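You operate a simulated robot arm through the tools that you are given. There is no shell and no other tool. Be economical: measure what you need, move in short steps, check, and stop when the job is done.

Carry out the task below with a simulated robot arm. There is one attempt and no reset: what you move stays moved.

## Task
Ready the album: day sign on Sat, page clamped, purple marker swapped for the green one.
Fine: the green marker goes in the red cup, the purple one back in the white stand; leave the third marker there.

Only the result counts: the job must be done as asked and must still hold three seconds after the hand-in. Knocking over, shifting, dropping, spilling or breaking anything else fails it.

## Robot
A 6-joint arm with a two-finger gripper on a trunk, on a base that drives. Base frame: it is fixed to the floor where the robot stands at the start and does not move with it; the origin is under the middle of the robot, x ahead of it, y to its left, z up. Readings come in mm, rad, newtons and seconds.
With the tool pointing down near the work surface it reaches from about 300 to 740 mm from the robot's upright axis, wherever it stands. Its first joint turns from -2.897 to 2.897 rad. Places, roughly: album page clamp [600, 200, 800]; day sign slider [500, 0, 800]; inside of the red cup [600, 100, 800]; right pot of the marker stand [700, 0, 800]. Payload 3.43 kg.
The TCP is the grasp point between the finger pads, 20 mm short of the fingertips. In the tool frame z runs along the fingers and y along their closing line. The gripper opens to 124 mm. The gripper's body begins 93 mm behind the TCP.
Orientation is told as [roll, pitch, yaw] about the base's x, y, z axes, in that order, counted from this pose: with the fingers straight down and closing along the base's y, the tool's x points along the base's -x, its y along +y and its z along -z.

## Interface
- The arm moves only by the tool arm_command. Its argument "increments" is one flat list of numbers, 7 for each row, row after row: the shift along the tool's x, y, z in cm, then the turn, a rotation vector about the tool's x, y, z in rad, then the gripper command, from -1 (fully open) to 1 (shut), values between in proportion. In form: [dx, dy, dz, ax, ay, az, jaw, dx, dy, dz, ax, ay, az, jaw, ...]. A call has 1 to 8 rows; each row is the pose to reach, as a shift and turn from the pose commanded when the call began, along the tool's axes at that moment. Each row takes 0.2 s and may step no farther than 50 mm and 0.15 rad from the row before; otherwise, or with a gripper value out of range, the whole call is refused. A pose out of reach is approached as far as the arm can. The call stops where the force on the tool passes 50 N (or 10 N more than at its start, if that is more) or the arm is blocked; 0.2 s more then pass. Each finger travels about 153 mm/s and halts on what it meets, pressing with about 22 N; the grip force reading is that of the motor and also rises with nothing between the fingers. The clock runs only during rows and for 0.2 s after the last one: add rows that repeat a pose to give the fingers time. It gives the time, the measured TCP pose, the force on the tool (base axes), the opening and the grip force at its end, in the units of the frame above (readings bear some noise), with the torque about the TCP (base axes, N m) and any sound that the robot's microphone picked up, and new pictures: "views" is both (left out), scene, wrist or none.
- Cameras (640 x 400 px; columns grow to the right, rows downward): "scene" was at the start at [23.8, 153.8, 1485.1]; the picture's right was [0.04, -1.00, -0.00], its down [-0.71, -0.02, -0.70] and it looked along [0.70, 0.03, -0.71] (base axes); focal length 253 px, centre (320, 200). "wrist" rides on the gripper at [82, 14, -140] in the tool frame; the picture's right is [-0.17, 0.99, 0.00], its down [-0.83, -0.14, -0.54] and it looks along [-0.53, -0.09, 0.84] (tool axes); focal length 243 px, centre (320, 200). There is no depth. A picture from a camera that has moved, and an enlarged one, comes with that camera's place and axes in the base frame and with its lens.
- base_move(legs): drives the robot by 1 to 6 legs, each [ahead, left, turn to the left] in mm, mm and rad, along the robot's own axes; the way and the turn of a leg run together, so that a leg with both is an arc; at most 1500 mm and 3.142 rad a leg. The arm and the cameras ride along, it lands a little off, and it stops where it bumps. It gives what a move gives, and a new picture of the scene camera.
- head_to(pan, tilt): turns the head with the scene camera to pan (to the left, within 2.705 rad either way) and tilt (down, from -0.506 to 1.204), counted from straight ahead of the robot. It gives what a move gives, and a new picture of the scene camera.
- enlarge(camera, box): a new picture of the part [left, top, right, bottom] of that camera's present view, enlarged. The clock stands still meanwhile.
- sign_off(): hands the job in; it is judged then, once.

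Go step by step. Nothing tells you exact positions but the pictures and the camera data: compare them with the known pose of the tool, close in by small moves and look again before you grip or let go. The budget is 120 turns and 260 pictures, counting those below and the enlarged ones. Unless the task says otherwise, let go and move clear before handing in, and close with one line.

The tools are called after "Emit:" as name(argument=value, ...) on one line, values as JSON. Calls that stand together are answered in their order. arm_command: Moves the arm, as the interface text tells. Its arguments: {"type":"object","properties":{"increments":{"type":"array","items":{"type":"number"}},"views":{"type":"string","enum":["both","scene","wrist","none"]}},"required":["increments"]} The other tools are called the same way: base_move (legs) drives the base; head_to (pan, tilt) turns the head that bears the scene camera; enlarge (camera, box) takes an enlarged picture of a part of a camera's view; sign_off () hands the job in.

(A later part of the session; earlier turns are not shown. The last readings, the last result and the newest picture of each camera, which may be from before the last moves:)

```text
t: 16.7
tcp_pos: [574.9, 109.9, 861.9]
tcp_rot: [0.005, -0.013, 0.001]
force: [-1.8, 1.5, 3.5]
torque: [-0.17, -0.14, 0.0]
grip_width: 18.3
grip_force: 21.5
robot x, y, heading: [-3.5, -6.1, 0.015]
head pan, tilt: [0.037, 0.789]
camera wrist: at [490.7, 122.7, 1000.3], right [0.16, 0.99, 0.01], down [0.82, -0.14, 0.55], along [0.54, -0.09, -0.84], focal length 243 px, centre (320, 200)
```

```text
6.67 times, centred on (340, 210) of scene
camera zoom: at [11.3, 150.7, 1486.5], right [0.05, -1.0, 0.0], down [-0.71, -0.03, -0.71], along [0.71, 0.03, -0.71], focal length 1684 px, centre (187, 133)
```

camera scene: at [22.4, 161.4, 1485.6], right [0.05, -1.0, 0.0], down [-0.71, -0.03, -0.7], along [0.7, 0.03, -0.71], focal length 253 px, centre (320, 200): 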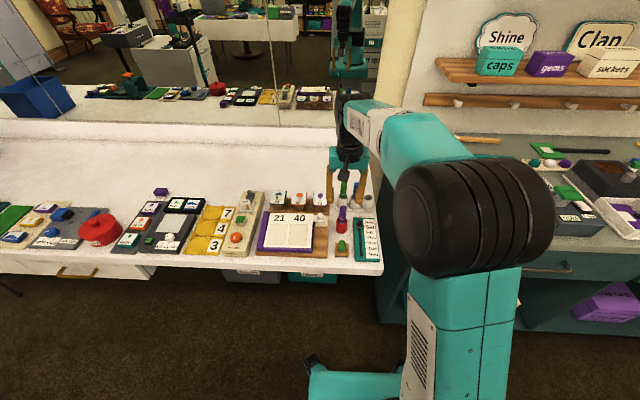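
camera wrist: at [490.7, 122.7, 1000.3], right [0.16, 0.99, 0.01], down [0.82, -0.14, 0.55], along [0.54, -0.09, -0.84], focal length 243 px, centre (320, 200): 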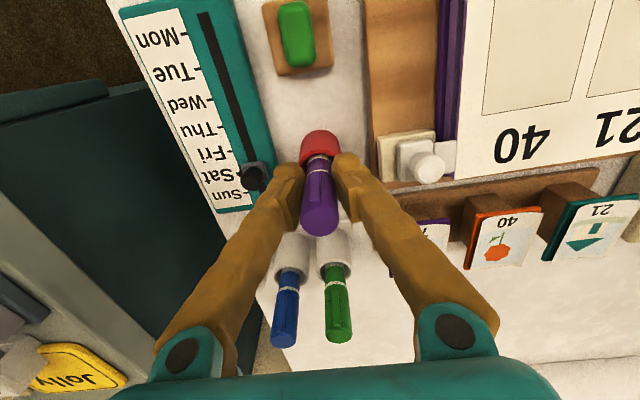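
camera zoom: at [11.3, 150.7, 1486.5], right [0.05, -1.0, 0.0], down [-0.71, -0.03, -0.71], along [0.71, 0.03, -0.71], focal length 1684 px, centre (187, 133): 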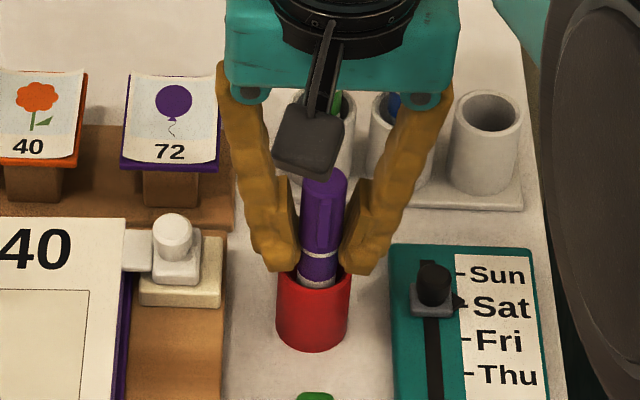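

Marker gripped (18 mm). Lift it straight up out of the cup.

Emit:
arm_command(increments=[0, 0, 0, 0, 0, 0, 1, 0, 0, -3, 0, 0, 0, 1, 0, 0, -6, 0, 0, 0, 1, 0, 0, -9, 0, 0, 0, 1, 0, 0, -12, 0, 0, 0, 1, 0, 0, -12, 0, 0, 0, 1])

Emit:
enlarge(camera="scene", box=[310, 160, 380, 240])

Emit:
enlarge(camera="wrist", box=[230, 110, 390, 270])

```text
t: 18.1
tcp_pos: [576.9, 110.2, 978.9]
tcp_rot: [0.005, -0.013, 0.002]
force: [2.2, 2.5, -1.7]
torque: [-0.28, 0.26, 0.01]
grip_width: 18.0
grip_force: 21.8
robot x, y, heading: [4.2, -1.1, 0.014]
head pan, tilt: [0.037, 0.789]
camera scene: at [19.3, 156.1, 1486.8], right [0.05, -1.0, 0.0], down [-0.71, -0.03, -0.7], along [0.7, 0.03, -0.71], focal length 253 px, centre (320, 200)
camera wrist: at [493.7, 122.3, 1118.7], right [0.16, 0.99, 0.01], down [0.82, -0.14, 0.55], along [0.54, -0.08, -0.84], focal length 243 px, centre (320, 200)
```

scene: 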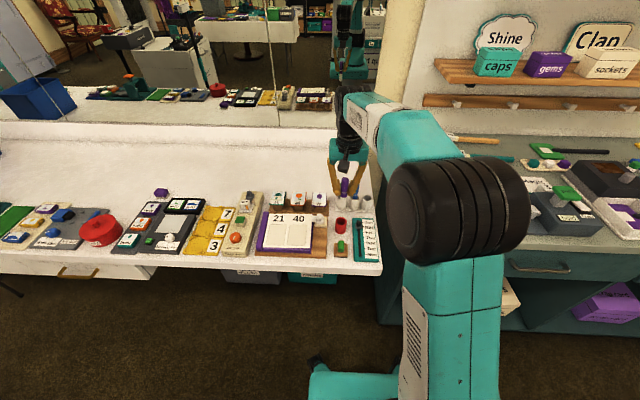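
wrist: 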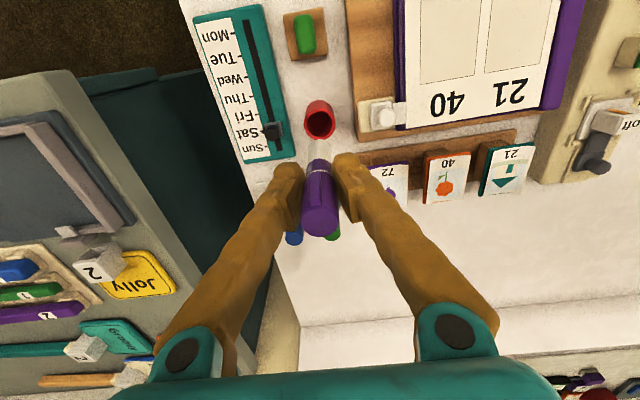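

```text
5.00 times, centred on (345, 200) of scene
camera zoom: at [19.3, 156.1, 1486.8], right [0.05, -1.0, 0.0], down [-0.71, -0.03, -0.7], along [0.7, 0.03, -0.71], focal length 1263 px, centre (195, 200)
```

zoom: 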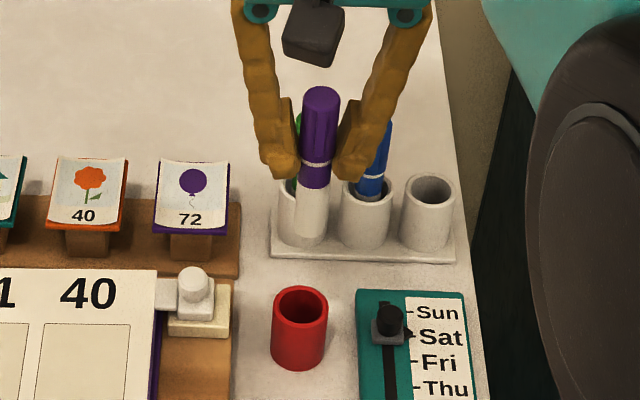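

```text
2.50 times, centred on (310, 190) of wrist
camera zoom: at [493.7, 122.3, 1118.7], right [0.16, 0.99, 0.01], down [0.82, -0.14, 0.55], along [0.54, -0.08, -0.84], focal length 606 px, centre (345, 225)
```

zoom: 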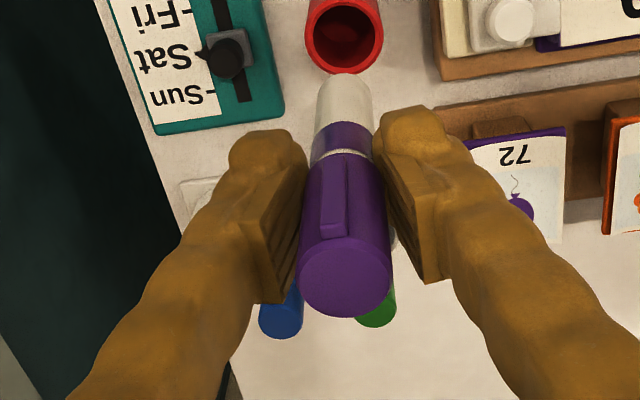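

Marker is vertical in the grip, and the right pot is near (696, 10). I turn the gripper 90° so the fingers clear the blue marker, moving right first.

Emit:
arm_command(increments=[0, -1, -2, 0, 0, -0.14, 1, 0, -2.5, -2, 0, 0, -0.28, 1, 0, -4, -2, 0, 0, -0.42, 1, 0, -5.5, -2, 0, 0, -0.56, 1, 0, -7, -2, 0, 0, -0.7, 1, 0, -8.5, -2, 0, 0, -0.84, 1, 0, -10, -2, 0, 0, -0.98, 1, 0, -10, -2, 0, 0, -1.12, 1], views="none")

```text
t: 19.9
tcp_pos: [573.7, 7.1, 999.8]
tcp_rot: [-0.01, -0.011, 1.116]
force: [1.4, -6.6, -0.6]
torque: [0.89, 0.21, 0.01]
grip_width: 17.8
grip_force: 22.2
robot x, y, heading: [-3.4, -0.6, -0.003]
head pan, tilt: [0.037, 0.789]
```

Emit:
arm_command(increments=[0, 0, 0, 0, 0, -0.14, 1, 0, 0, 0, 0, 0, -0.28, 1, 0, 0, 0, 0, 0, -0.42, 1, 0, 0, 0, 0, 0, -0.455, 1, 0, 0, 0, 0, 0, -0.455, 1])

```text
t: 21.1
tcp_pos: [575.5, 6.2, 999.6]
tcp_rot: [-0.012, -0.007, 1.57]
force: [-1.4, -0.9, 0.0]
torque: [0.18, -0.23, 0.0]
grip_width: 17.9
grip_force: 21.9
robot x, y, heading: [-0.5, -5.1, 0.012]
head pan, tilt: [0.037, 0.789]
camera scene: at [16.1, 151.2, 1486.9], right [0.04, -1.0, 0.0], down [-0.71, -0.03, -0.71], along [0.71, 0.03, -0.71], focal length 253 px, centre (320, 200)
camera wrist: at [560.5, -76.6, 1139.1], right [-0.99, 0.17, -0.01], down [0.13, 0.83, 0.55], along [0.1, 0.54, -0.84], focal length 243 px, centre (320, 200)
```

scene: 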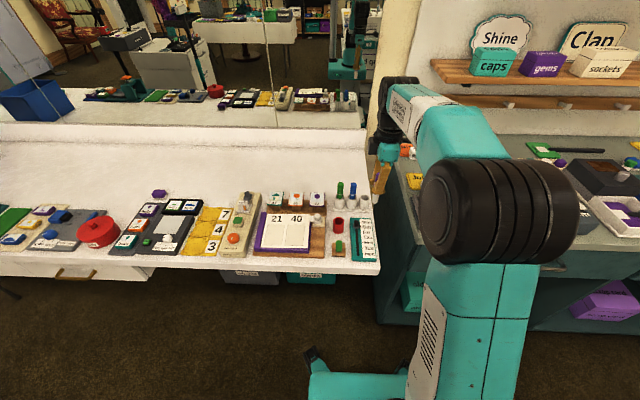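
wrist: 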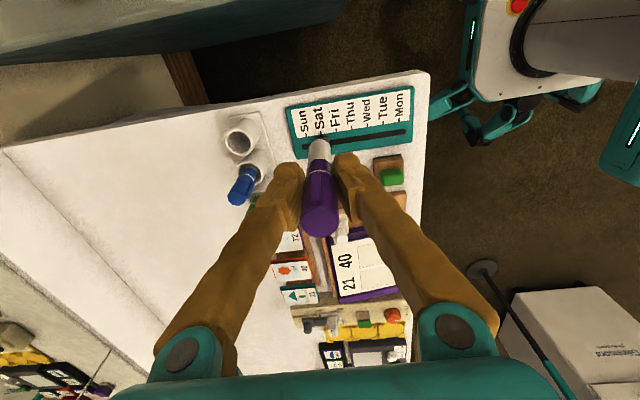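

Turned. Now forward to above the right pot, staying high.

Emit:
arm_command(increments=[-0.2, -4, 0, 0, 0, 0, 1, -0.6, -8, 0, 0, 0, 0, 1, -0.8, -11.8, 0, 0, 0, 0, 1, -0.8, -11.8, 0, 0, 0, 0, 1], views="wrist")

Emit:
enlarge(camera="scene", box=[320, 150, 390, 220])

Emit:
enlarge(camera="wrist", box=[240, 90, 400, 250])

```text
t: 22.1
tcp_pos: [693.3, 18.0, 1002.7]
tcp_rot: [-0.012, -0.006, 1.572]
force: [1.3, -5.3, -1.7]
torque: [0.58, 0.15, 0.03]
grip_width: 17.9
grip_force: 22.3
robot x, y, heading: [2.0, 1.3, 0.009]
head pan, tilt: [0.037, 0.789]
camera wrist: at [677.6, -65.1, 1142.2], right [-0.99, 0.17, -0.01], down [0.13, 0.83, 0.55], along [0.1, 0.54, -0.84], focal length 243 px, centre (320, 200)
```

wrist: 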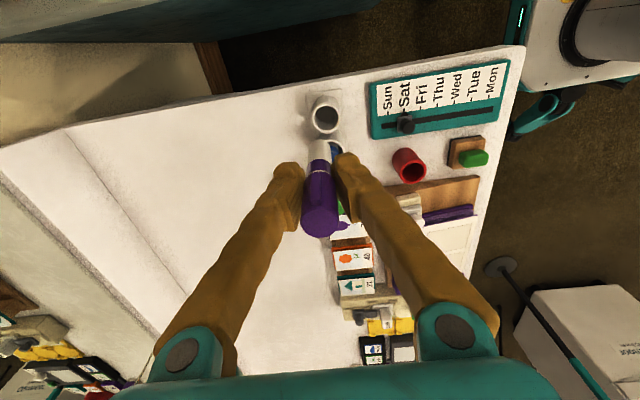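

```text
5.71 times, centred on (355, 185) of scene
camera zoom: at [18.3, 155.8, 1486.5], right [0.04, -1.0, 0.0], down [-0.71, -0.03, -0.71], along [0.71, 0.03, -0.71], focal length 1443 px, centre (120, 286)
```

zoom: 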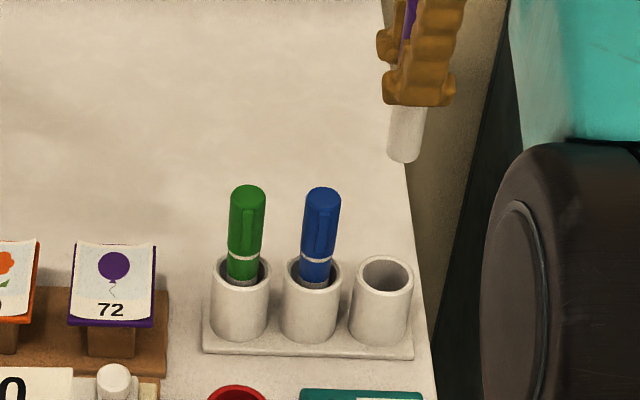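

```text
2.50 times, centred on (320, 170) of wrist
camera zoom: at [677.6, -65.1, 1142.2], right [-0.99, 0.17, -0.01], down [0.13, 0.83, 0.55], along [0.1, 0.54, -0.84], focal length 606 px, centre (320, 275)
```

zoom: 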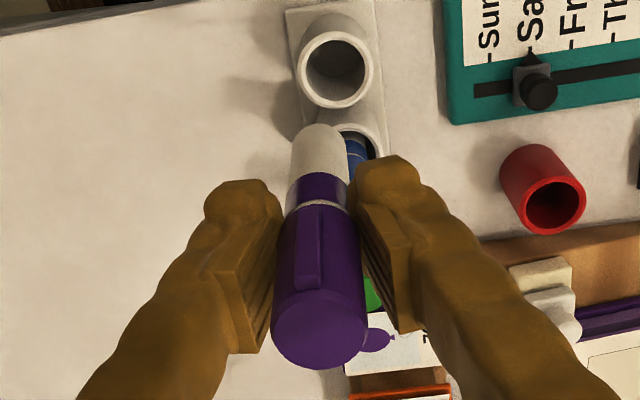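

Pot rim measures about (688, 14, 832) and the marker's lower end is 80 mm below the TCP. Lower until it is just above the rim, then re-check.

Emit:
arm_command(increments=[0.2, 0.5, 2.5, 0, 0, 0, 1, 0.3, 0.5, 5, 0, 0, 0, 1, 0.3, 0.5, 7, 0, 0, 0, 1, 0.3, 0.5, 7, 0, 0, 0, 1], views="wrist")

Emit:
enlarge(camera="scene", box=[330, 150, 390, 220])

Emit:
enlarge(camera="wrist", box=[260, 90, 390, 190])

```text
t: 23.1
tcp_pos: [695.1, 15.5, 930.1]
tcp_rot: [-0.009, -0.004, 1.577]
force: [1.9, 0.7, 3.1]
torque: [-0.21, 0.16, 0.06]
grip_width: 18.1
grip_force: 21.9
robot x, y, heading: [1.2, -1.1, 0.002]
head pan, tilt: [0.037, 0.789]
camera wrist: at [680.9, -68.4, 1069.2], right [-0.99, 0.16, -0.01], down [0.13, 0.83, 0.54], along [0.09, 0.54, -0.84], focal length 243 px, centre (320, 200)
```

wrist: 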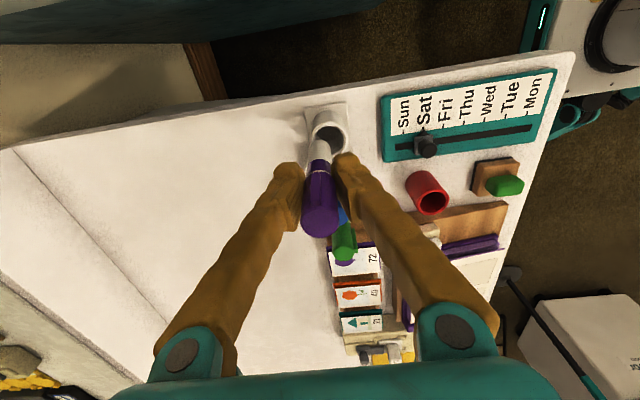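

```text
5.71 times, centred on (360, 185) of scene
camera zoom: at [21.2, 157.5, 1487.5], right [0.04, -1.0, 0.0], down [-0.71, -0.03, -0.7], along [0.7, 0.03, -0.71], focal length 1443 px, centre (91, 286)
```

zoom: 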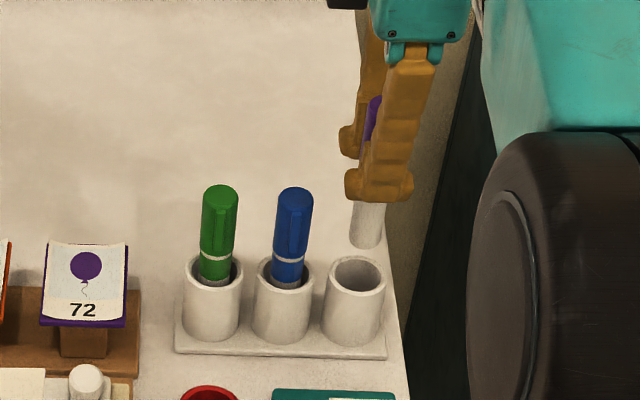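

```text
4.00 times, centred on (325, 140) of wrist
camera zoom: at [680.9, -68.4, 1069.2], right [-0.99, 0.16, -0.01], down [0.13, 0.83, 0.54], along [0.09, 0.54, -0.84], focal length 970 px, centre (300, 440)
```

zoom: 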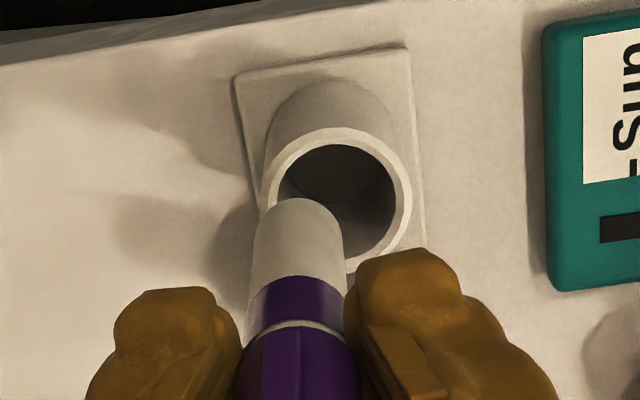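

Marker end is about 11 mm too far forward of the pot axis. Correct and lower 10 mm, then look again.

Emit:
arm_command(increments=[-0.1, 1.05, 0, 0, 0, 0, 1, -0.1, 1.05, 1, 0, 0, 0, 1, -0.1, 1.05, 1, 0, 0, 0, 1], views="wrist")

Emit:
enlarge(camera="scene", box=[340, 160, 390, 220])

Emit:
enlarge(camera="wrist", box=[260, 90, 390, 190])

```text
t: 23.9
tcp_pos: [677.7, 18.3, 920.3]
tcp_rot: [-0.012, -0.002, 1.571]
force: [-2.1, 2.9, 1.6]
torque: [-0.36, -0.11, -0.02]
grip_width: 18.0
grip_force: 21.7
robot x, y, heading: [0.1, 2.8, -0.002]
head pan, tilt: [0.037, 0.789]
camera wrist: at [662.8, -66.4, 1060.3], right [-0.99, 0.17, -0.01], down [0.13, 0.83, 0.54], along [0.1, 0.53, -0.84], focal length 243 px, centre (320, 200)
```

wrist: 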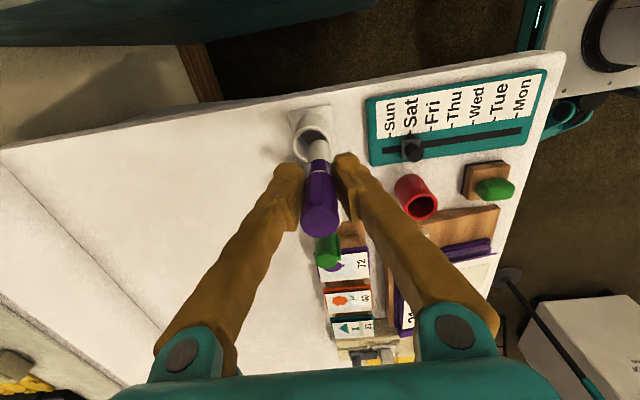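

```text
6.67 times, centred on (365, 190) of scene
camera zoom: at [19.1, 158.3, 1486.5], right [0.04, -1.0, 0.0], down [-0.71, -0.03, -0.7], along [0.7, 0.03, -0.71], focal length 1684 px, centre (20, 267)
```

zoom: 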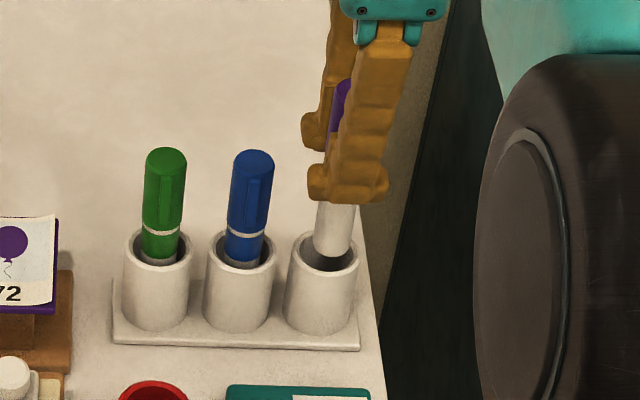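

```text
4.00 times, centred on (325, 140) of wrist
camera zoom: at [662.8, -66.4, 1060.3], right [-0.99, 0.17, -0.01], down [0.13, 0.83, 0.54], along [0.1, 0.53, -0.84], focal length 970 px, centre (300, 440)
```

zoom: 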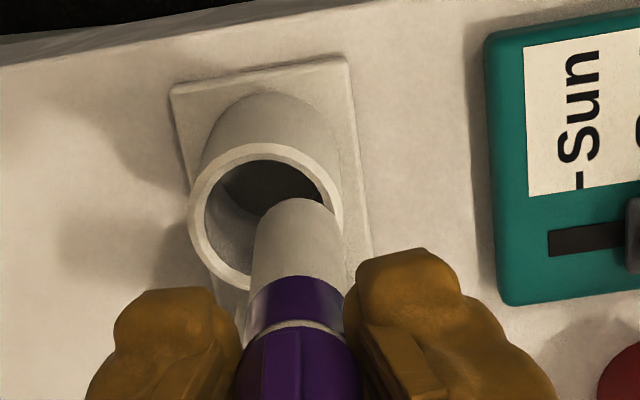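

Emit:
arm_command(increments=[-0.1, -0.65, 0, 0, 0, 0, 1, -0.1, -0.65, 0.2, 0, 0, 0, 1, -0.1, -0.65, 0.2, 0, 0, 0, 1], views="none")

Emit:
enlarge(camera="scene", box=[340, 160, 390, 220])

Emit:
enlarge(camera="wrist", box=[260, 90, 390, 190])

```text
t: 24.7
tcp_pos: [685.4, 12.1, 919.1]
tcp_rot: [-0.013, -0.004, 1.562]
force: [0.2, -2.4, -2.8]
torque: [0.21, 0.07, -0.01]
grip_width: 18.0
grip_force: 21.9
robot x, y, heading: [-3.7, 1.4, 0.002]
head pan, tilt: [0.037, 0.789]
```

```text
6.67 times, centred on (365, 190) of scene
camera zoom: at [13.0, 157.1, 1487.2], right [0.04, -1.0, 0.0], down [-0.71, -0.03, -0.71], along [0.71, 0.03, -0.71], focal length 1684 px, centre (20, 267)
```

zoom: 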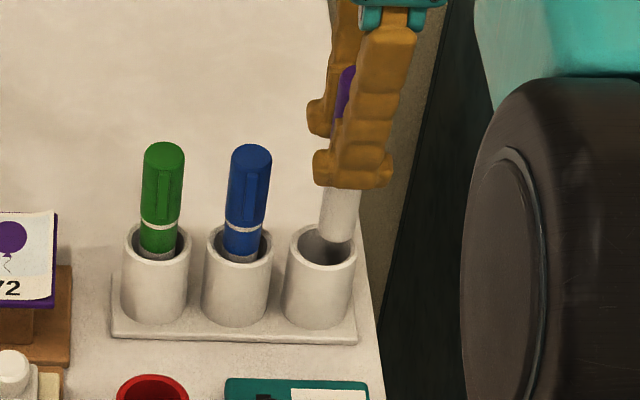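

```text
4.00 times, centred on (325, 140) of wrist
camera zoom: at [670.1, -71.6, 1058.9], right [-0.98, 0.17, -0.01], down [0.14, 0.83, 0.54], along [0.1, 0.53, -0.84], focal length 970 px, centre (300, 440)
```

zoom: 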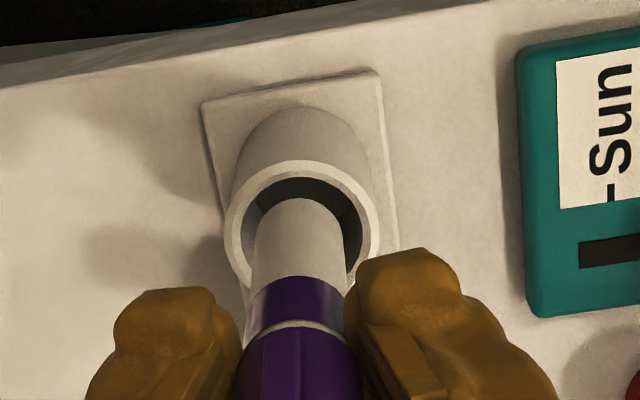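

Centred in x; needs ~5 mm to the left. Shift and re-check.

Emit:
arm_command(increments=[-0.5, 0, 0, 0, 0, 0, 1, -0.5, 0, 0.2, 0, 0, 0, 1, -0.5, 0, 0.2, 0, 0, 0, 1], views="none")

Emit:
enlarge(camera="scene", box=[340, 160, 390, 220])

Emit:
enlarge(camera="wrist", box=[260, 90, 390, 190])

```text
t: 25.5
tcp_pos: [686.6, 23.4, 916.2]
tcp_rot: [-0.008, -0.006, 1.566]
force: [-1.9, 0.9, -1.9]
torque: [-0.13, -0.21, 0.02]
grip_width: 18.0
grip_force: 21.9
robot x, y, heading: [-0.8, 2.4, 0.009]
head pan, tilt: [0.037, 0.789]
```

```text
6.67 times, centred on (365, 190) of scene
camera zoom: at [16.2, 158.2, 1487.3], right [0.05, -1.0, 0.0], down [-0.71, -0.03, -0.7], along [0.7, 0.03, -0.71], focal length 1684 px, centre (20, 267)
```

zoom: 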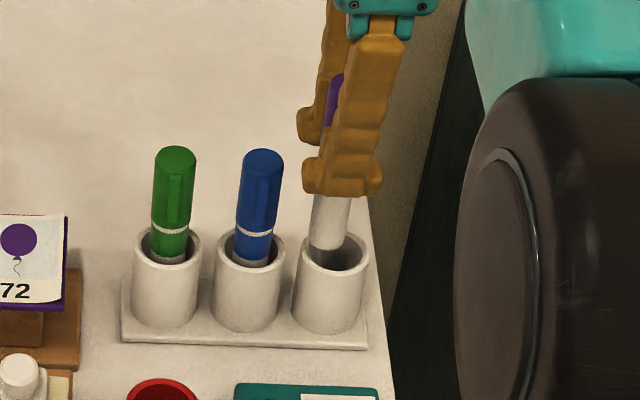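

```text
4.00 times, centred on (325, 140) of wrist
camera zoom: at [672.2, -60.3, 1055.8], right [-0.99, 0.17, -0.01], down [0.14, 0.83, 0.54], along [0.1, 0.53, -0.84], focal length 970 px, centre (300, 440)
```

zoom: 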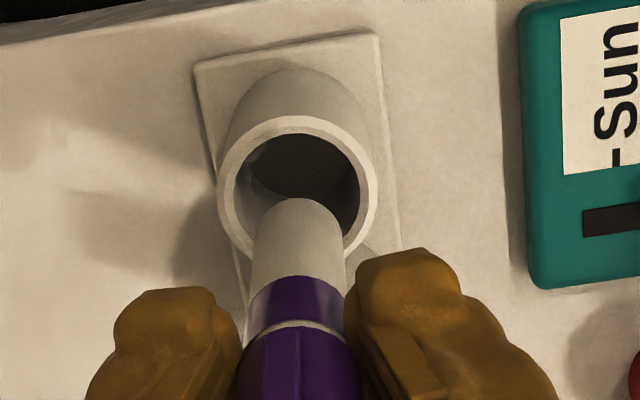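

Emit:
arm_command(increments=[0.45, 0, 0, 0, 0, 0, 1, 0.45, 0, 0.5, 0, 0, 0, 1, 0.45, 0, 0.5, 0, 0, 0, 1], views="none")

Emit:
enlarge(camera="scene", box=[340, 160, 390, 220])

Emit:
enlarge(camera="wrist", box=[260, 90, 390, 190])

```text
t: 26.3
tcp_pos: [687.0, 20.2, 912.2]
tcp_rot: [-0.012, -0.004, 1.574]
force: [2.7, 0.9, -1.2]
torque: [-0.05, 0.45, 0.0]
grip_width: 18.3
grip_force: 21.9
robot x, y, heading: [0.9, 0.1, 0.007]
head pan, tilt: [0.037, 0.789]
```

```text
6.67 times, centred on (365, 190) of scene
camera zoom: at [17.4, 159.2, 1486.8], right [0.04, -1.0, 0.0], down [-0.71, -0.03, -0.7], along [0.7, 0.03, -0.71], focal length 1684 px, centre (20, 267)
```

zoom: 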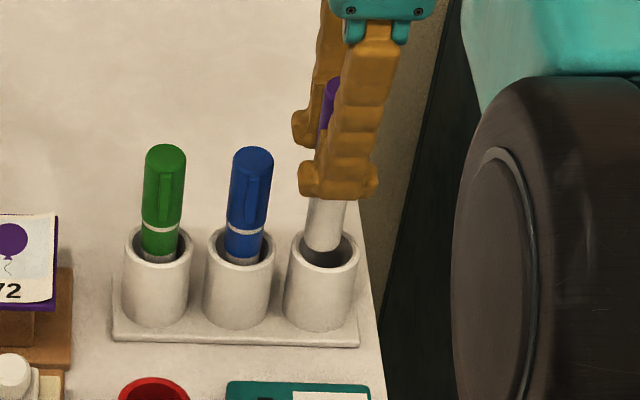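

```text
4.00 times, centred on (325, 140) of wrist
camera zoom: at [672.1, -63.9, 1051.9], right [-0.99, 0.16, -0.01], down [0.13, 0.83, 0.54], along [0.1, 0.54, -0.84], focal length 970 px, centre (300, 440)
```

zoom: 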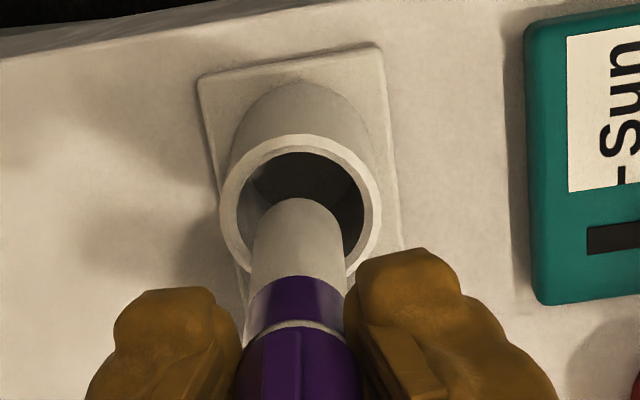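

Nearly aligned; a small 2.5 mm correction, then lower 20 mm into the pot.

Emit:
arm_command(increments=[0.25, 0, 0.1, 0, 0, 0, 1, 0.25, 0, 0.6, 0, 0, 0, 1, 0.25, 0, 1.2, 0, 0, 0, 1, 0.25, 0, 2, 0, 0, 0, 1, 0.25, 0, 2, 0, 0, 0, 1], views="none")

Emit:
enlarge(camera="scene", box=[340, 160, 390, 220])

Emit:
enlarge(camera="wrist", box=[260, 90, 390, 190])

```text
t: 27.5
tcp_pos: [683.4, 12.9, 891.3]
tcp_rot: [-0.004, -0.004, 1.571]
force: [-4.2, 1.5, -3.9]
torque: [0.35, -0.71, -0.05]
grip_width: 18.0
grip_force: 21.4
robot x, y, heading: [-2.8, -0.3, 0.004]
head pan, tilt: [0.037, 0.789]
```

```text
6.67 times, centred on (365, 190) of scene
camera zoom: at [14.1, 153.9, 1487.5], right [0.04, -1.0, 0.0], down [-0.71, -0.03, -0.7], along [0.7, 0.03, -0.71], focal length 1684 px, centre (20, 267)
```

zoom: 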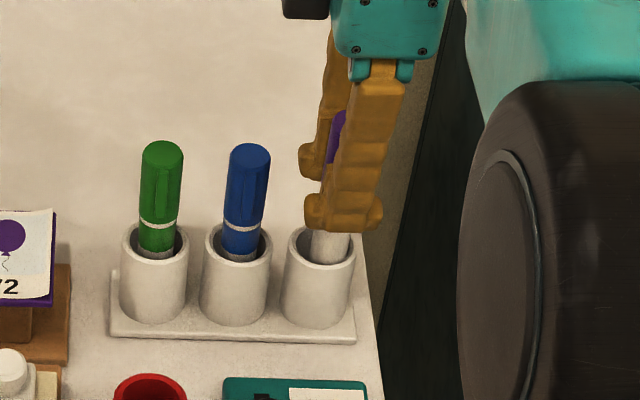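

```text
4.00 times, centred on (325, 140) of wrist
camera zoom: at [669.7, -71.4, 1029.6], right [-0.99, 0.17, -0.01], down [0.14, 0.83, 0.54], along [0.09, 0.54, -0.84], focal length 970 px, centre (300, 440)
```

zoom: 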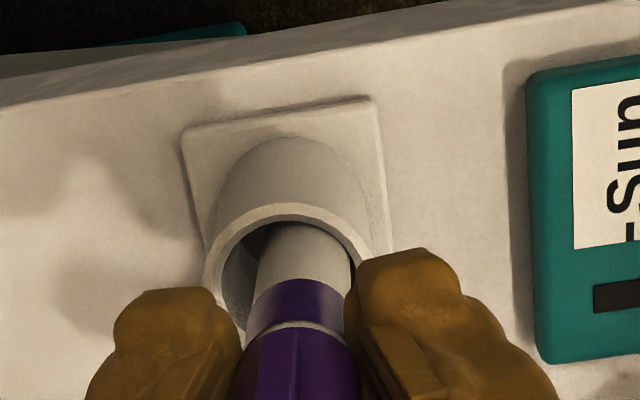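

It's inside the pot. Centre slightly and lower on to the floor.

Emit:
arm_command(increments=[-0.25, -0.25, 0.3, 0, 0, 0, 1, -0.25, -0.25, 0.9, 0, 0, 0, 1, -0.25, -0.25, 1.5, 0, 0, 0, 1, -0.25, -0.25, 2.0, 0, 0, 0, 1, -0.25, -0.25, 2.0, 0, 0, 0, 1], views="none")

Emit:
enlarge(camera="scene", box=[340, 160, 390, 220])

Emit:
enlarge(camera="wrist", box=[260, 90, 390, 190])

```text
t: 28.7
tcp_pos: [690.5, 20.5, 870.5]
tcp_rot: [-0.009, -0.001, 1.572]
force: [-4.3, -6.7, -9.8]
torque: [-0.8, -0.93, 0.02]
grip_width: 18.3
grip_force: 21.8
robot x, y, heading: [-7.3, 1.3, 0.006]
head pan, tilt: [0.037, 0.789]
```

```text
6.67 times, centred on (365, 190) of scene
camera zoom: at [8.8, 159.8, 1486.1], right [0.04, -1.0, 0.0], down [-0.71, -0.03, -0.7], along [0.7, 0.03, -0.71], focal length 1684 px, centre (20, 267)
```

zoom: 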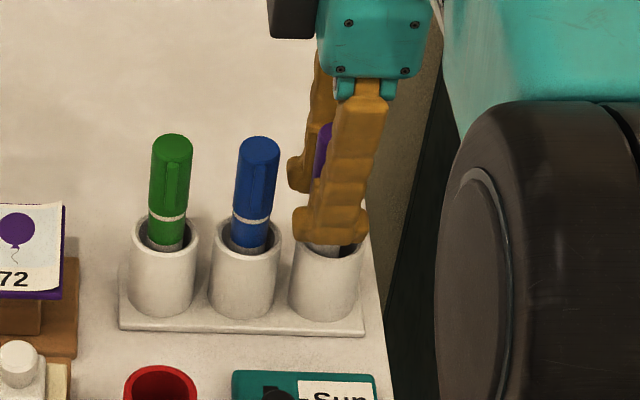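

```text
4.00 times, centred on (325, 140) of wrist
camera zoom: at [674.4, -62.3, 1010.4], right [-0.99, 0.16, -0.01], down [0.13, 0.83, 0.54], along [0.1, 0.53, -0.84], focal length 970 px, centre (300, 440)
```

zoom: 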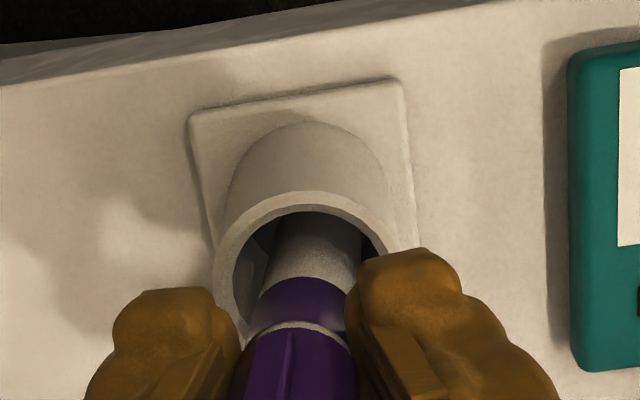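

Emit:
arm_command(increments=[0.35, 0, 0, 0, 0, 0, 1, 0.35, 0, 0.3, 0, 0, 0, 1, 0.35, 0, 0.5, 0, 0, 0, 1, 0.35, 0, 0.5, 0, 0, 0, 1], views="none")

Emit:
enlarge(camera="scene", box=[340, 160, 390, 220])

Emit:
enlarge(camera="wrist", box=[260, 90, 390, 190])

```text
t: 29.7
tcp_pos: [691.6, 16.4, 865.3]
tcp_rot: [-0.007, -0.003, 1.571]
force: [-1.5, 1.5, 1.8]
torque: [-0.27, -0.26, -0.01]
grip_width: 17.9
grip_force: 22.2
robot x, y, heading: [2.2, 0.2, 0.011]
head pan, tilt: [0.037, 0.789]
```

```text
6.67 times, centred on (365, 190) of scene
camera zoom: at [19.2, 159.3, 1487.6], right [0.04, -1.0, 0.0], down [-0.71, -0.03, -0.7], along [0.7, 0.03, -0.71], focal length 1684 px, centre (20, 267)
```

zoom: 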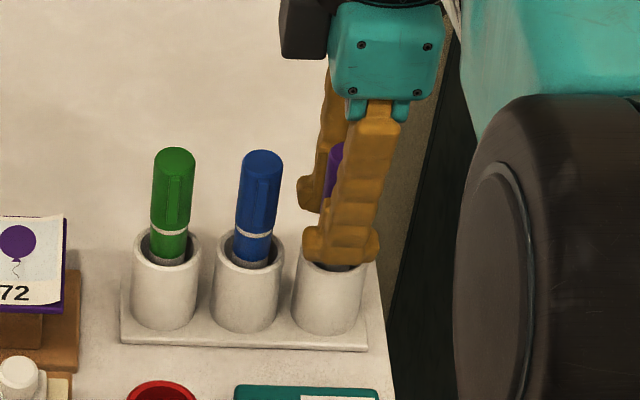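

```text
4.00 times, centred on (325, 140) of wrist
camera zoom: at [676.5, -67.3, 1004.5], right [-0.99, 0.17, -0.01], down [0.14, 0.83, 0.54], along [0.09, 0.53, -0.84], focal length 970 px, centre (300, 440)
```

zoom: 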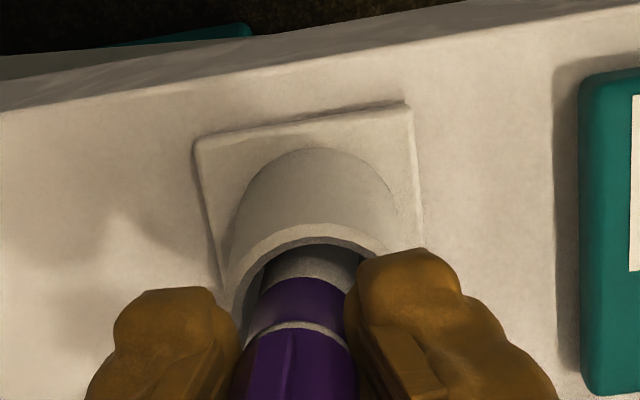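

Emit:
arm_command(increments=[0, -0.1, 0.3, 0, 0, 0, 1, 0, -0.1, 0.6, 0, 0, 0, 1, 0, -0.1, 0.6, 0, 0, 0, 1], views="none")

Emit:
enlarge(camera="wrist", box=[240, 90, 400, 250])

Emit:
enlarge(camera="scene", box=[340, 160, 390, 220])

```text
t: 30.5
tcp_pos: [689.1, 12.5, 862.5]
tcp_rot: [-0.012, -0.004, 1.574]
force: [-3.0, 0.9, 1.4]
torque: [-0.02, -0.24, 0.0]
grip_width: 18.1
grip_force: 21.9
robot x, y, heading: [-0.5, 2.7, 0.004]
head pan, tilt: [0.037, 0.789]
```

```text
2.50 times, centred on (320, 170) of wrist
camera zoom: at [673.9, -70.1, 1000.9], right [-0.99, 0.16, -0.01], down [0.13, 0.83, 0.54], along [0.1, 0.54, -0.84], focal length 606 px, centre (320, 275)
```

zoom: 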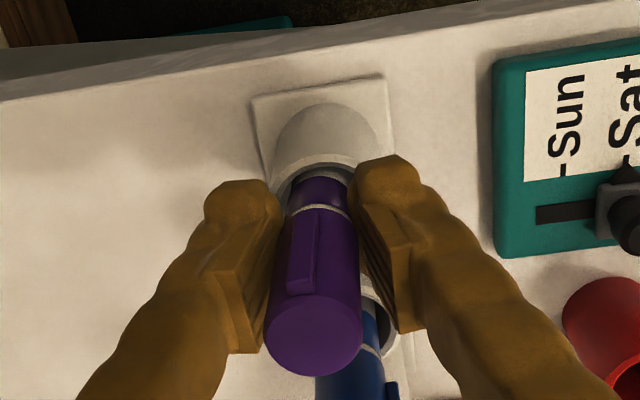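

```text
6.67 times, centred on (365, 190) of scene
camera zoom: at [16.5, 156.6, 1487.1], right [0.04, -1.0, 0.0], down [-0.71, -0.03, -0.71], along [0.7, 0.03, -0.71], focal length 1684 px, centre (20, 267)
```

zoom: 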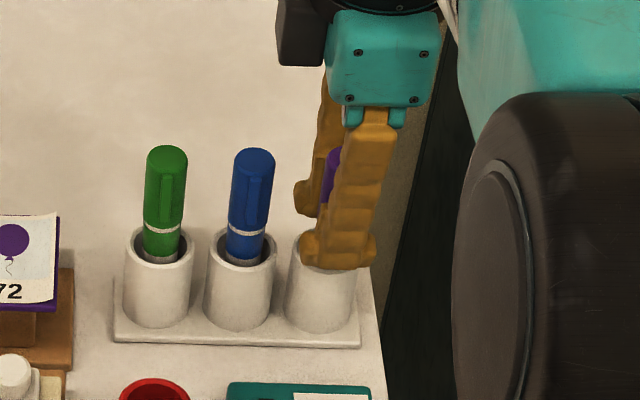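

The purple top is level with the blue one, so it's about seated. Release gently and rise.

Emit:
arm_command(increments=[0, 0, 0.1, 0, 0, 0, 0.65, 0, 0, 0.1, 0, 0, 0, 0.5, 0, 0, 0.1, 0, 0, 0, 0.4, 0, 0, -2, 0, 0, 0, 0.4, 0, 0, -5, 0, 0, 0, 0.4, 0, 0, -9, 0, 0, 0, 0.4, 0, 0, -12, 0, 0, 0, 0.4], views="wrist")

Emit:
enlarge(camera="scene", box=[320, 150, 390, 220])

Emit:
enlarge(camera="wrist", box=[240, 100, 400, 260])

```text
t: 32.1
tcp_pos: [684.3, 13.1, 981.3]
tcp_rot: [-0.016, -0.005, 1.572]
force: [-2.5, -0.5, 1.7]
torque: [0.12, -0.24, -0.02]
grip_width: 37.3
grip_force: 0.1
robot x, y, heading: [-1.9, -5.1, 0.009]
head pan, tilt: [0.037, 0.789]
camera wrist: at [669.4, -71.5, 1120.3], right [-0.99, 0.16, -0.01], down [0.13, 0.83, 0.55], along [0.1, 0.54, -0.84], focal length 243 px, centre (320, 200)
```

wrist: 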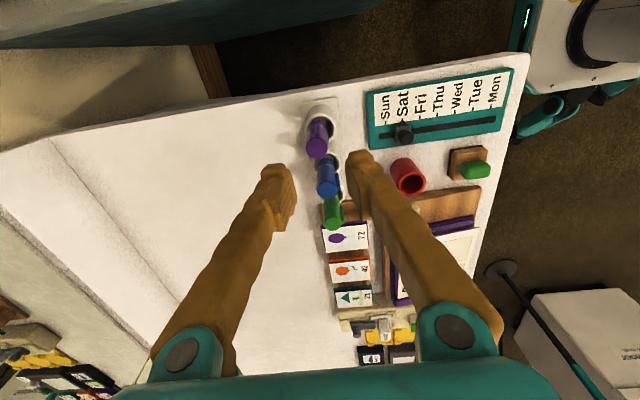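

```text
5.71 times, centred on (355, 185) of scene
camera zoom: at [10.0, 150.2, 1485.1], right [0.04, -1.0, 0.0], down [-0.71, -0.03, -0.71], along [0.71, 0.03, -0.71], focal length 1443 px, centre (120, 286)
```

zoom: 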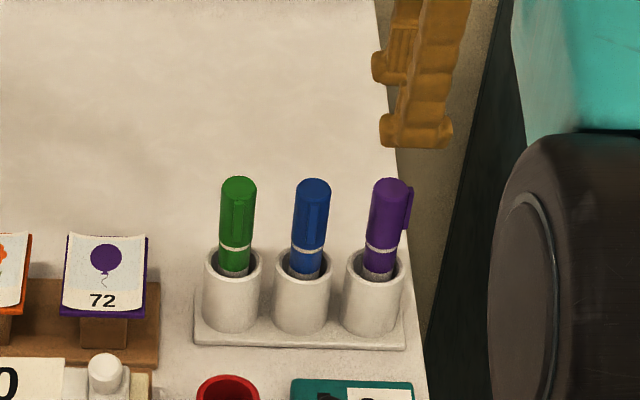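

```text
2.50 times, centred on (320, 180) of wrist
camera zoom: at [669.4, -71.5, 1120.3], right [-0.99, 0.16, -0.01], down [0.13, 0.83, 0.55], along [0.1, 0.54, -0.84], focal length 606 px, centre (320, 250)
```

zoom: 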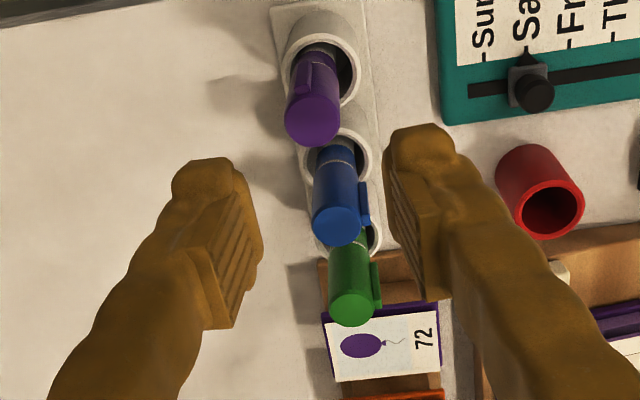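

Purple is in the right pot, upright and stable. Now over to the green marker near (688, 106).

Emit:
arm_command(increments=[-4, 0, 0, 0, 0, 0, 0.4, -8, 0, 0, 0, 0, 0, 0.4, -9.2, -0.2, 1, 0, 0, 0, 0.35, -9.2, -0.2, 3.5, 0, 0, 0, 0.35, -9.2, -0.2, 3.5, 0, 0, 0, 0.35], views="wrist")

Emit:
enlarge(camera="scene", box=[310, 150, 380, 220])

Emit:
enlarge(camera="wrist", box=[240, 100, 400, 220])

```text
t: 33.1
tcp_pos: [695.3, 103.0, 956.9]
tcp_rot: [-0.014, -0.005, 1.56]
force: [-0.5, 0.9, 1.7]
torque: [-0.14, -0.1, -0.04]
grip_width: 40.1
grip_force: 0.1
robot x, y, heading: [-6.3, 3.5, 0.002]
head pan, tilt: [0.037, 0.789]
stopped in row 4: the arm was blocked; the commanded pose is now the measured one
camera wrist: at [678.7, 19.4, 1095.8], right [-0.98, 0.18, -0.01], down [0.14, 0.83, 0.55], along [0.11, 0.53, -0.84], focal length 243 px, centre (320, 200)
```

wrist: 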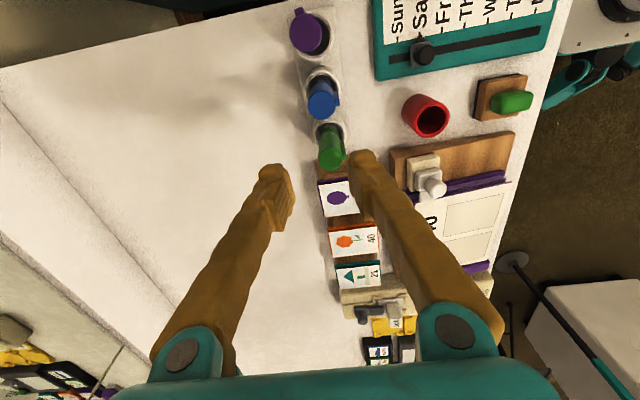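

```text
5.71 times, centred on (345, 185) of scene
camera zoom: at [12.5, 158.8, 1486.6], right [0.03, -1.0, 0.0], down [-0.71, -0.02, -0.7], along [0.7, 0.02, -0.71], focal length 1443 px, centre (177, 286)
```

zoom: 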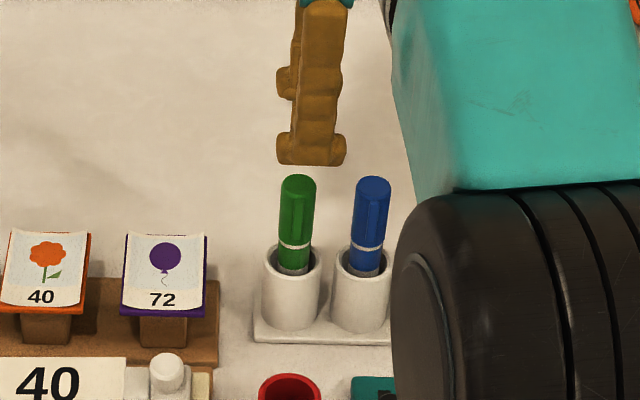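

```text
3.33 times, centred on (320, 160) of wrist
camera zoom: at [678.7, 19.4, 1095.8], right [-0.98, 0.18, -0.01], down [0.14, 0.83, 0.55], along [0.11, 0.53, -0.84], focal length 809 px, centre (320, 333)
```

zoom: 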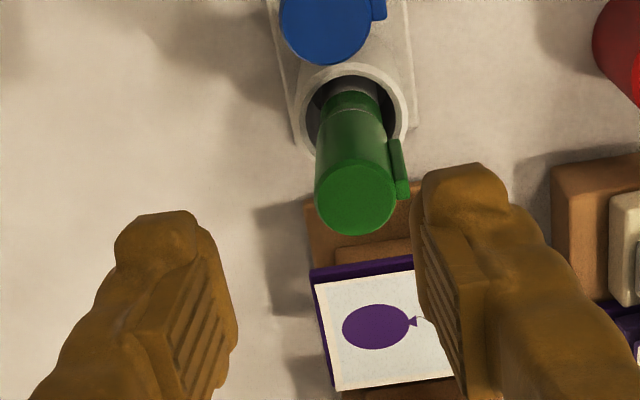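

The arm hit a limit at this yaw, and the green's clip faces back. I'll turn to a yaw of about 0.55, which clears both the clip and the blue marker.

Emit:
arm_command(increments=[-0.2, 0.3, 0, 0, 0, 0.145, 0.35, -0.5, 0.6, 0, 0, 0, 0.29, 0.35, -0.5, 0.6, 0, 0, 0, 0.435, 0.35, -0.5, 0.6, 0, 0, 0, 0.58, 0.35, -0.5, 0.6, 0, 0, 0, 0.725, 0.35, -0.5, 0.6, 0, 0, 0, 0.87, 0.35, -0.5, 0.6, 0, 0, 0, 1.01, 0.35, -0.5, 0.6, 0, 0, 0, 1.01, 0.35], views="wrist")

Emit:
enlarge(camera="wrist", box=[240, 100, 400, 220])

Emit:
enlarge(camera="scene", box=[310, 150, 380, 220])

```text
t: 34.9
tcp_pos: [689.4, 106.0, 951.7]
tcp_rot: [-0.002, -0.011, 0.554]
force: [-4.8, 1.0, 0.0]
torque: [-0.19, -0.7, -0.01]
grip_width: 40.4
grip_force: 0.0
robot x, y, heading: [-8.9, -9.8, 0.018]
head pan, tilt: [0.037, 0.789]
camera wrist: at [610.1, 73.1, 1092.0], right [-0.38, 0.93, 0.0], down [0.78, 0.32, 0.55], along [0.51, 0.21, -0.84], focal length 243 px, centre (320, 200)
```

wrist: 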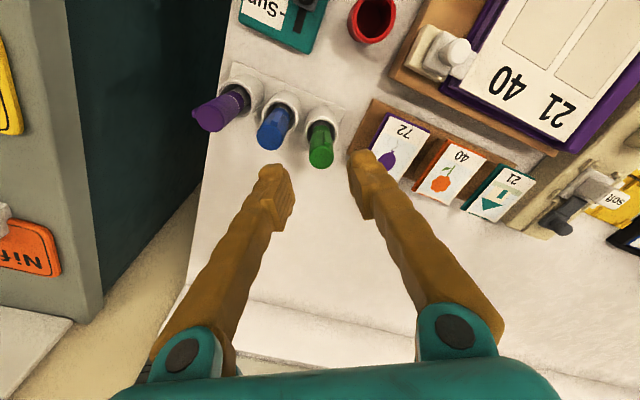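

```text
3.33 times, centred on (320, 160) of wrist
camera zoom: at [610.1, 73.1, 1092.0], right [-0.38, 0.93, 0.0], down [0.78, 0.32, 0.55], along [0.51, 0.21, -0.84], focal length 809 px, centre (320, 333)
```

zoom: 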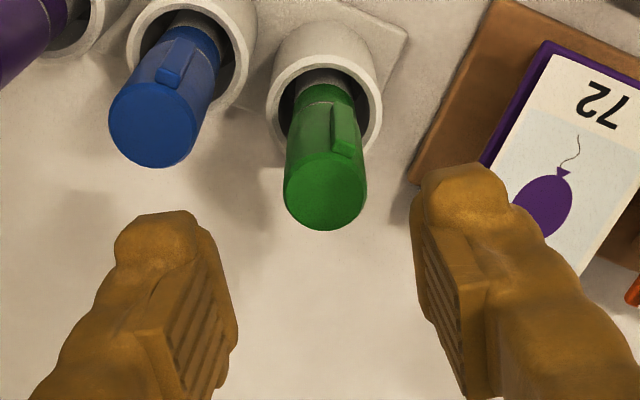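

```text
5.71 times, centred on (345, 185) of scene
camera zoom: at [6.2, 146.5, 1484.7], right [0.05, -1.0, 0.0], down [-0.71, -0.04, -0.71], along [0.71, 0.04, -0.71], focal length 1443 px, centre (177, 286)
```

zoom: 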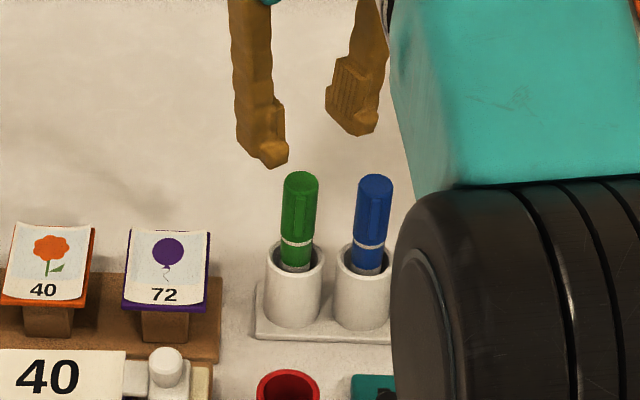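

Emit:
arm_command(increments=[-0.2, 0, 1.5, 0, 0, 0, 0.4, -0.3, 0.05, 3, 0, 0, 0, 0.45, -0.3, 0.05, 4, 0, 0, 0, 0.45, -0.3, 0.05, 4, 0, 0, 0, 0.45], views="none")

Emit:
enlarge(camera="wrist", box=[240, 100, 400, 240])

Emit:
enlarge(camera="scene", box=[310, 150, 380, 220])

```text
t: 35.9
tcp_pos: [688.6, 107.6, 915.9]
tcp_rot: [-0.001, -0.009, 0.555]
force: [-0.9, 1.2, 4.6]
torque: [-0.07, -0.09, 0.01]
grip_width: 34.0
grip_force: 0.1
robot x, y, heading: [-9.1, -5.8, 0.006]
head pan, tilt: [0.037, 0.789]
```

```text
2.86 times, centred on (320, 170) of wrist
camera zoom: at [610.7, 76.0, 1054.4], right [-0.38, 0.93, 0.0], down [0.78, 0.32, 0.55], along [0.51, 0.21, -0.84], focal length 693 px, centre (320, 286)
```

zoom: 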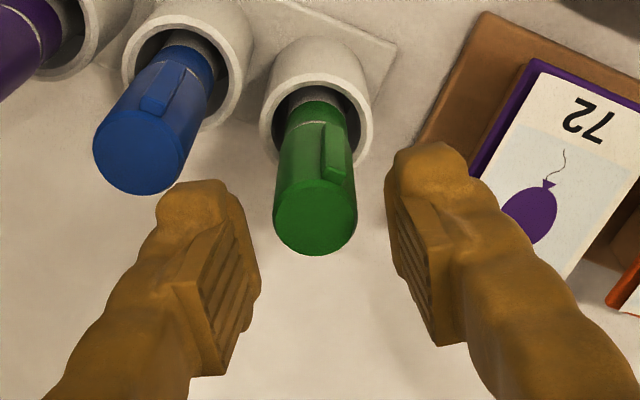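

```text
5.71 times, centred on (345, 185) of scene
camera zoom: at [6.7, 150.2, 1485.9], right [0.04, -1.0, 0.0], down [-0.71, -0.03, -0.71], along [0.7, 0.03, -0.71], focal length 1443 px, centre (177, 286)
```

zoom: 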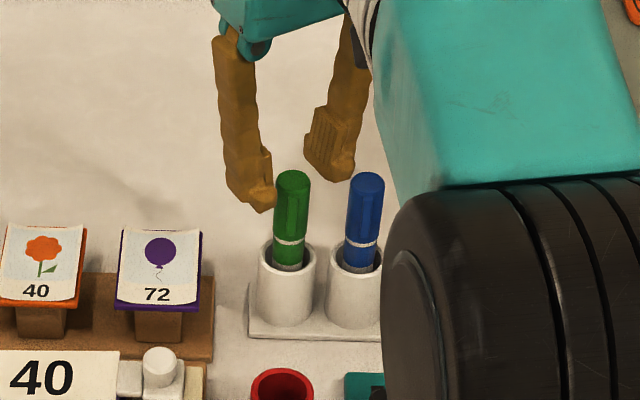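

Emit:
arm_command(increments=[-0.25, -0.15, 1.5, 0, 0, 0, 0.5, -0.25, -0.15, 3.3, 0, 0, 0, 0.5, -0.25, -0.15, 3.3, 0, 0, 0, 0.5], views="none")

Emit:
enlarge(camera="wrist", box=[240, 100, 400, 240])

Emit:
enlarge(camera="scene", box=[310, 150, 380, 220])

```text
t: 36.7
tcp_pos: [692.6, 108.1, 880.6]
tcp_rot: [-0.003, -0.009, 0.551]
force: [0.4, -1.8, 5.0]
torque: [0.26, 0.07, -0.02]
grip_width: 31.1
grip_force: 0.0
robot x, y, heading: [-12.1, -5.7, 0.011]
head pan, tilt: [0.037, 0.789]
```

```text
2.86 times, centred on (320, 170) of wrist
camera zoom: at [615.0, 74.0, 1021.1], right [-0.38, 0.93, 0.0], down [0.78, 0.32, 0.55], along [0.51, 0.2, -0.84], focal length 693 px, centre (320, 286)
```

zoom: 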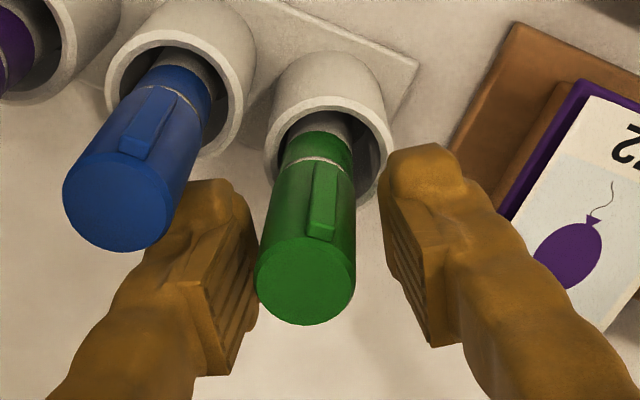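

```text
5.71 times, centred on (345, 185) of scene
camera zoom: at [7.1, 151.5, 1486.2], right [0.04, -1.0, 0.0], down [-0.71, -0.03, -0.71], along [0.71, 0.03, -0.71], focal length 1443 px, centre (177, 286)
```

zoom: 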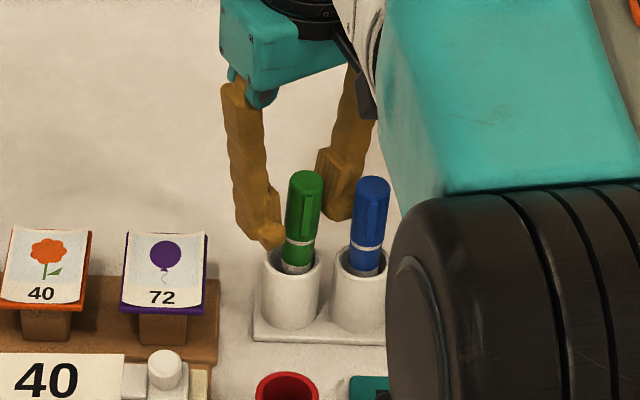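

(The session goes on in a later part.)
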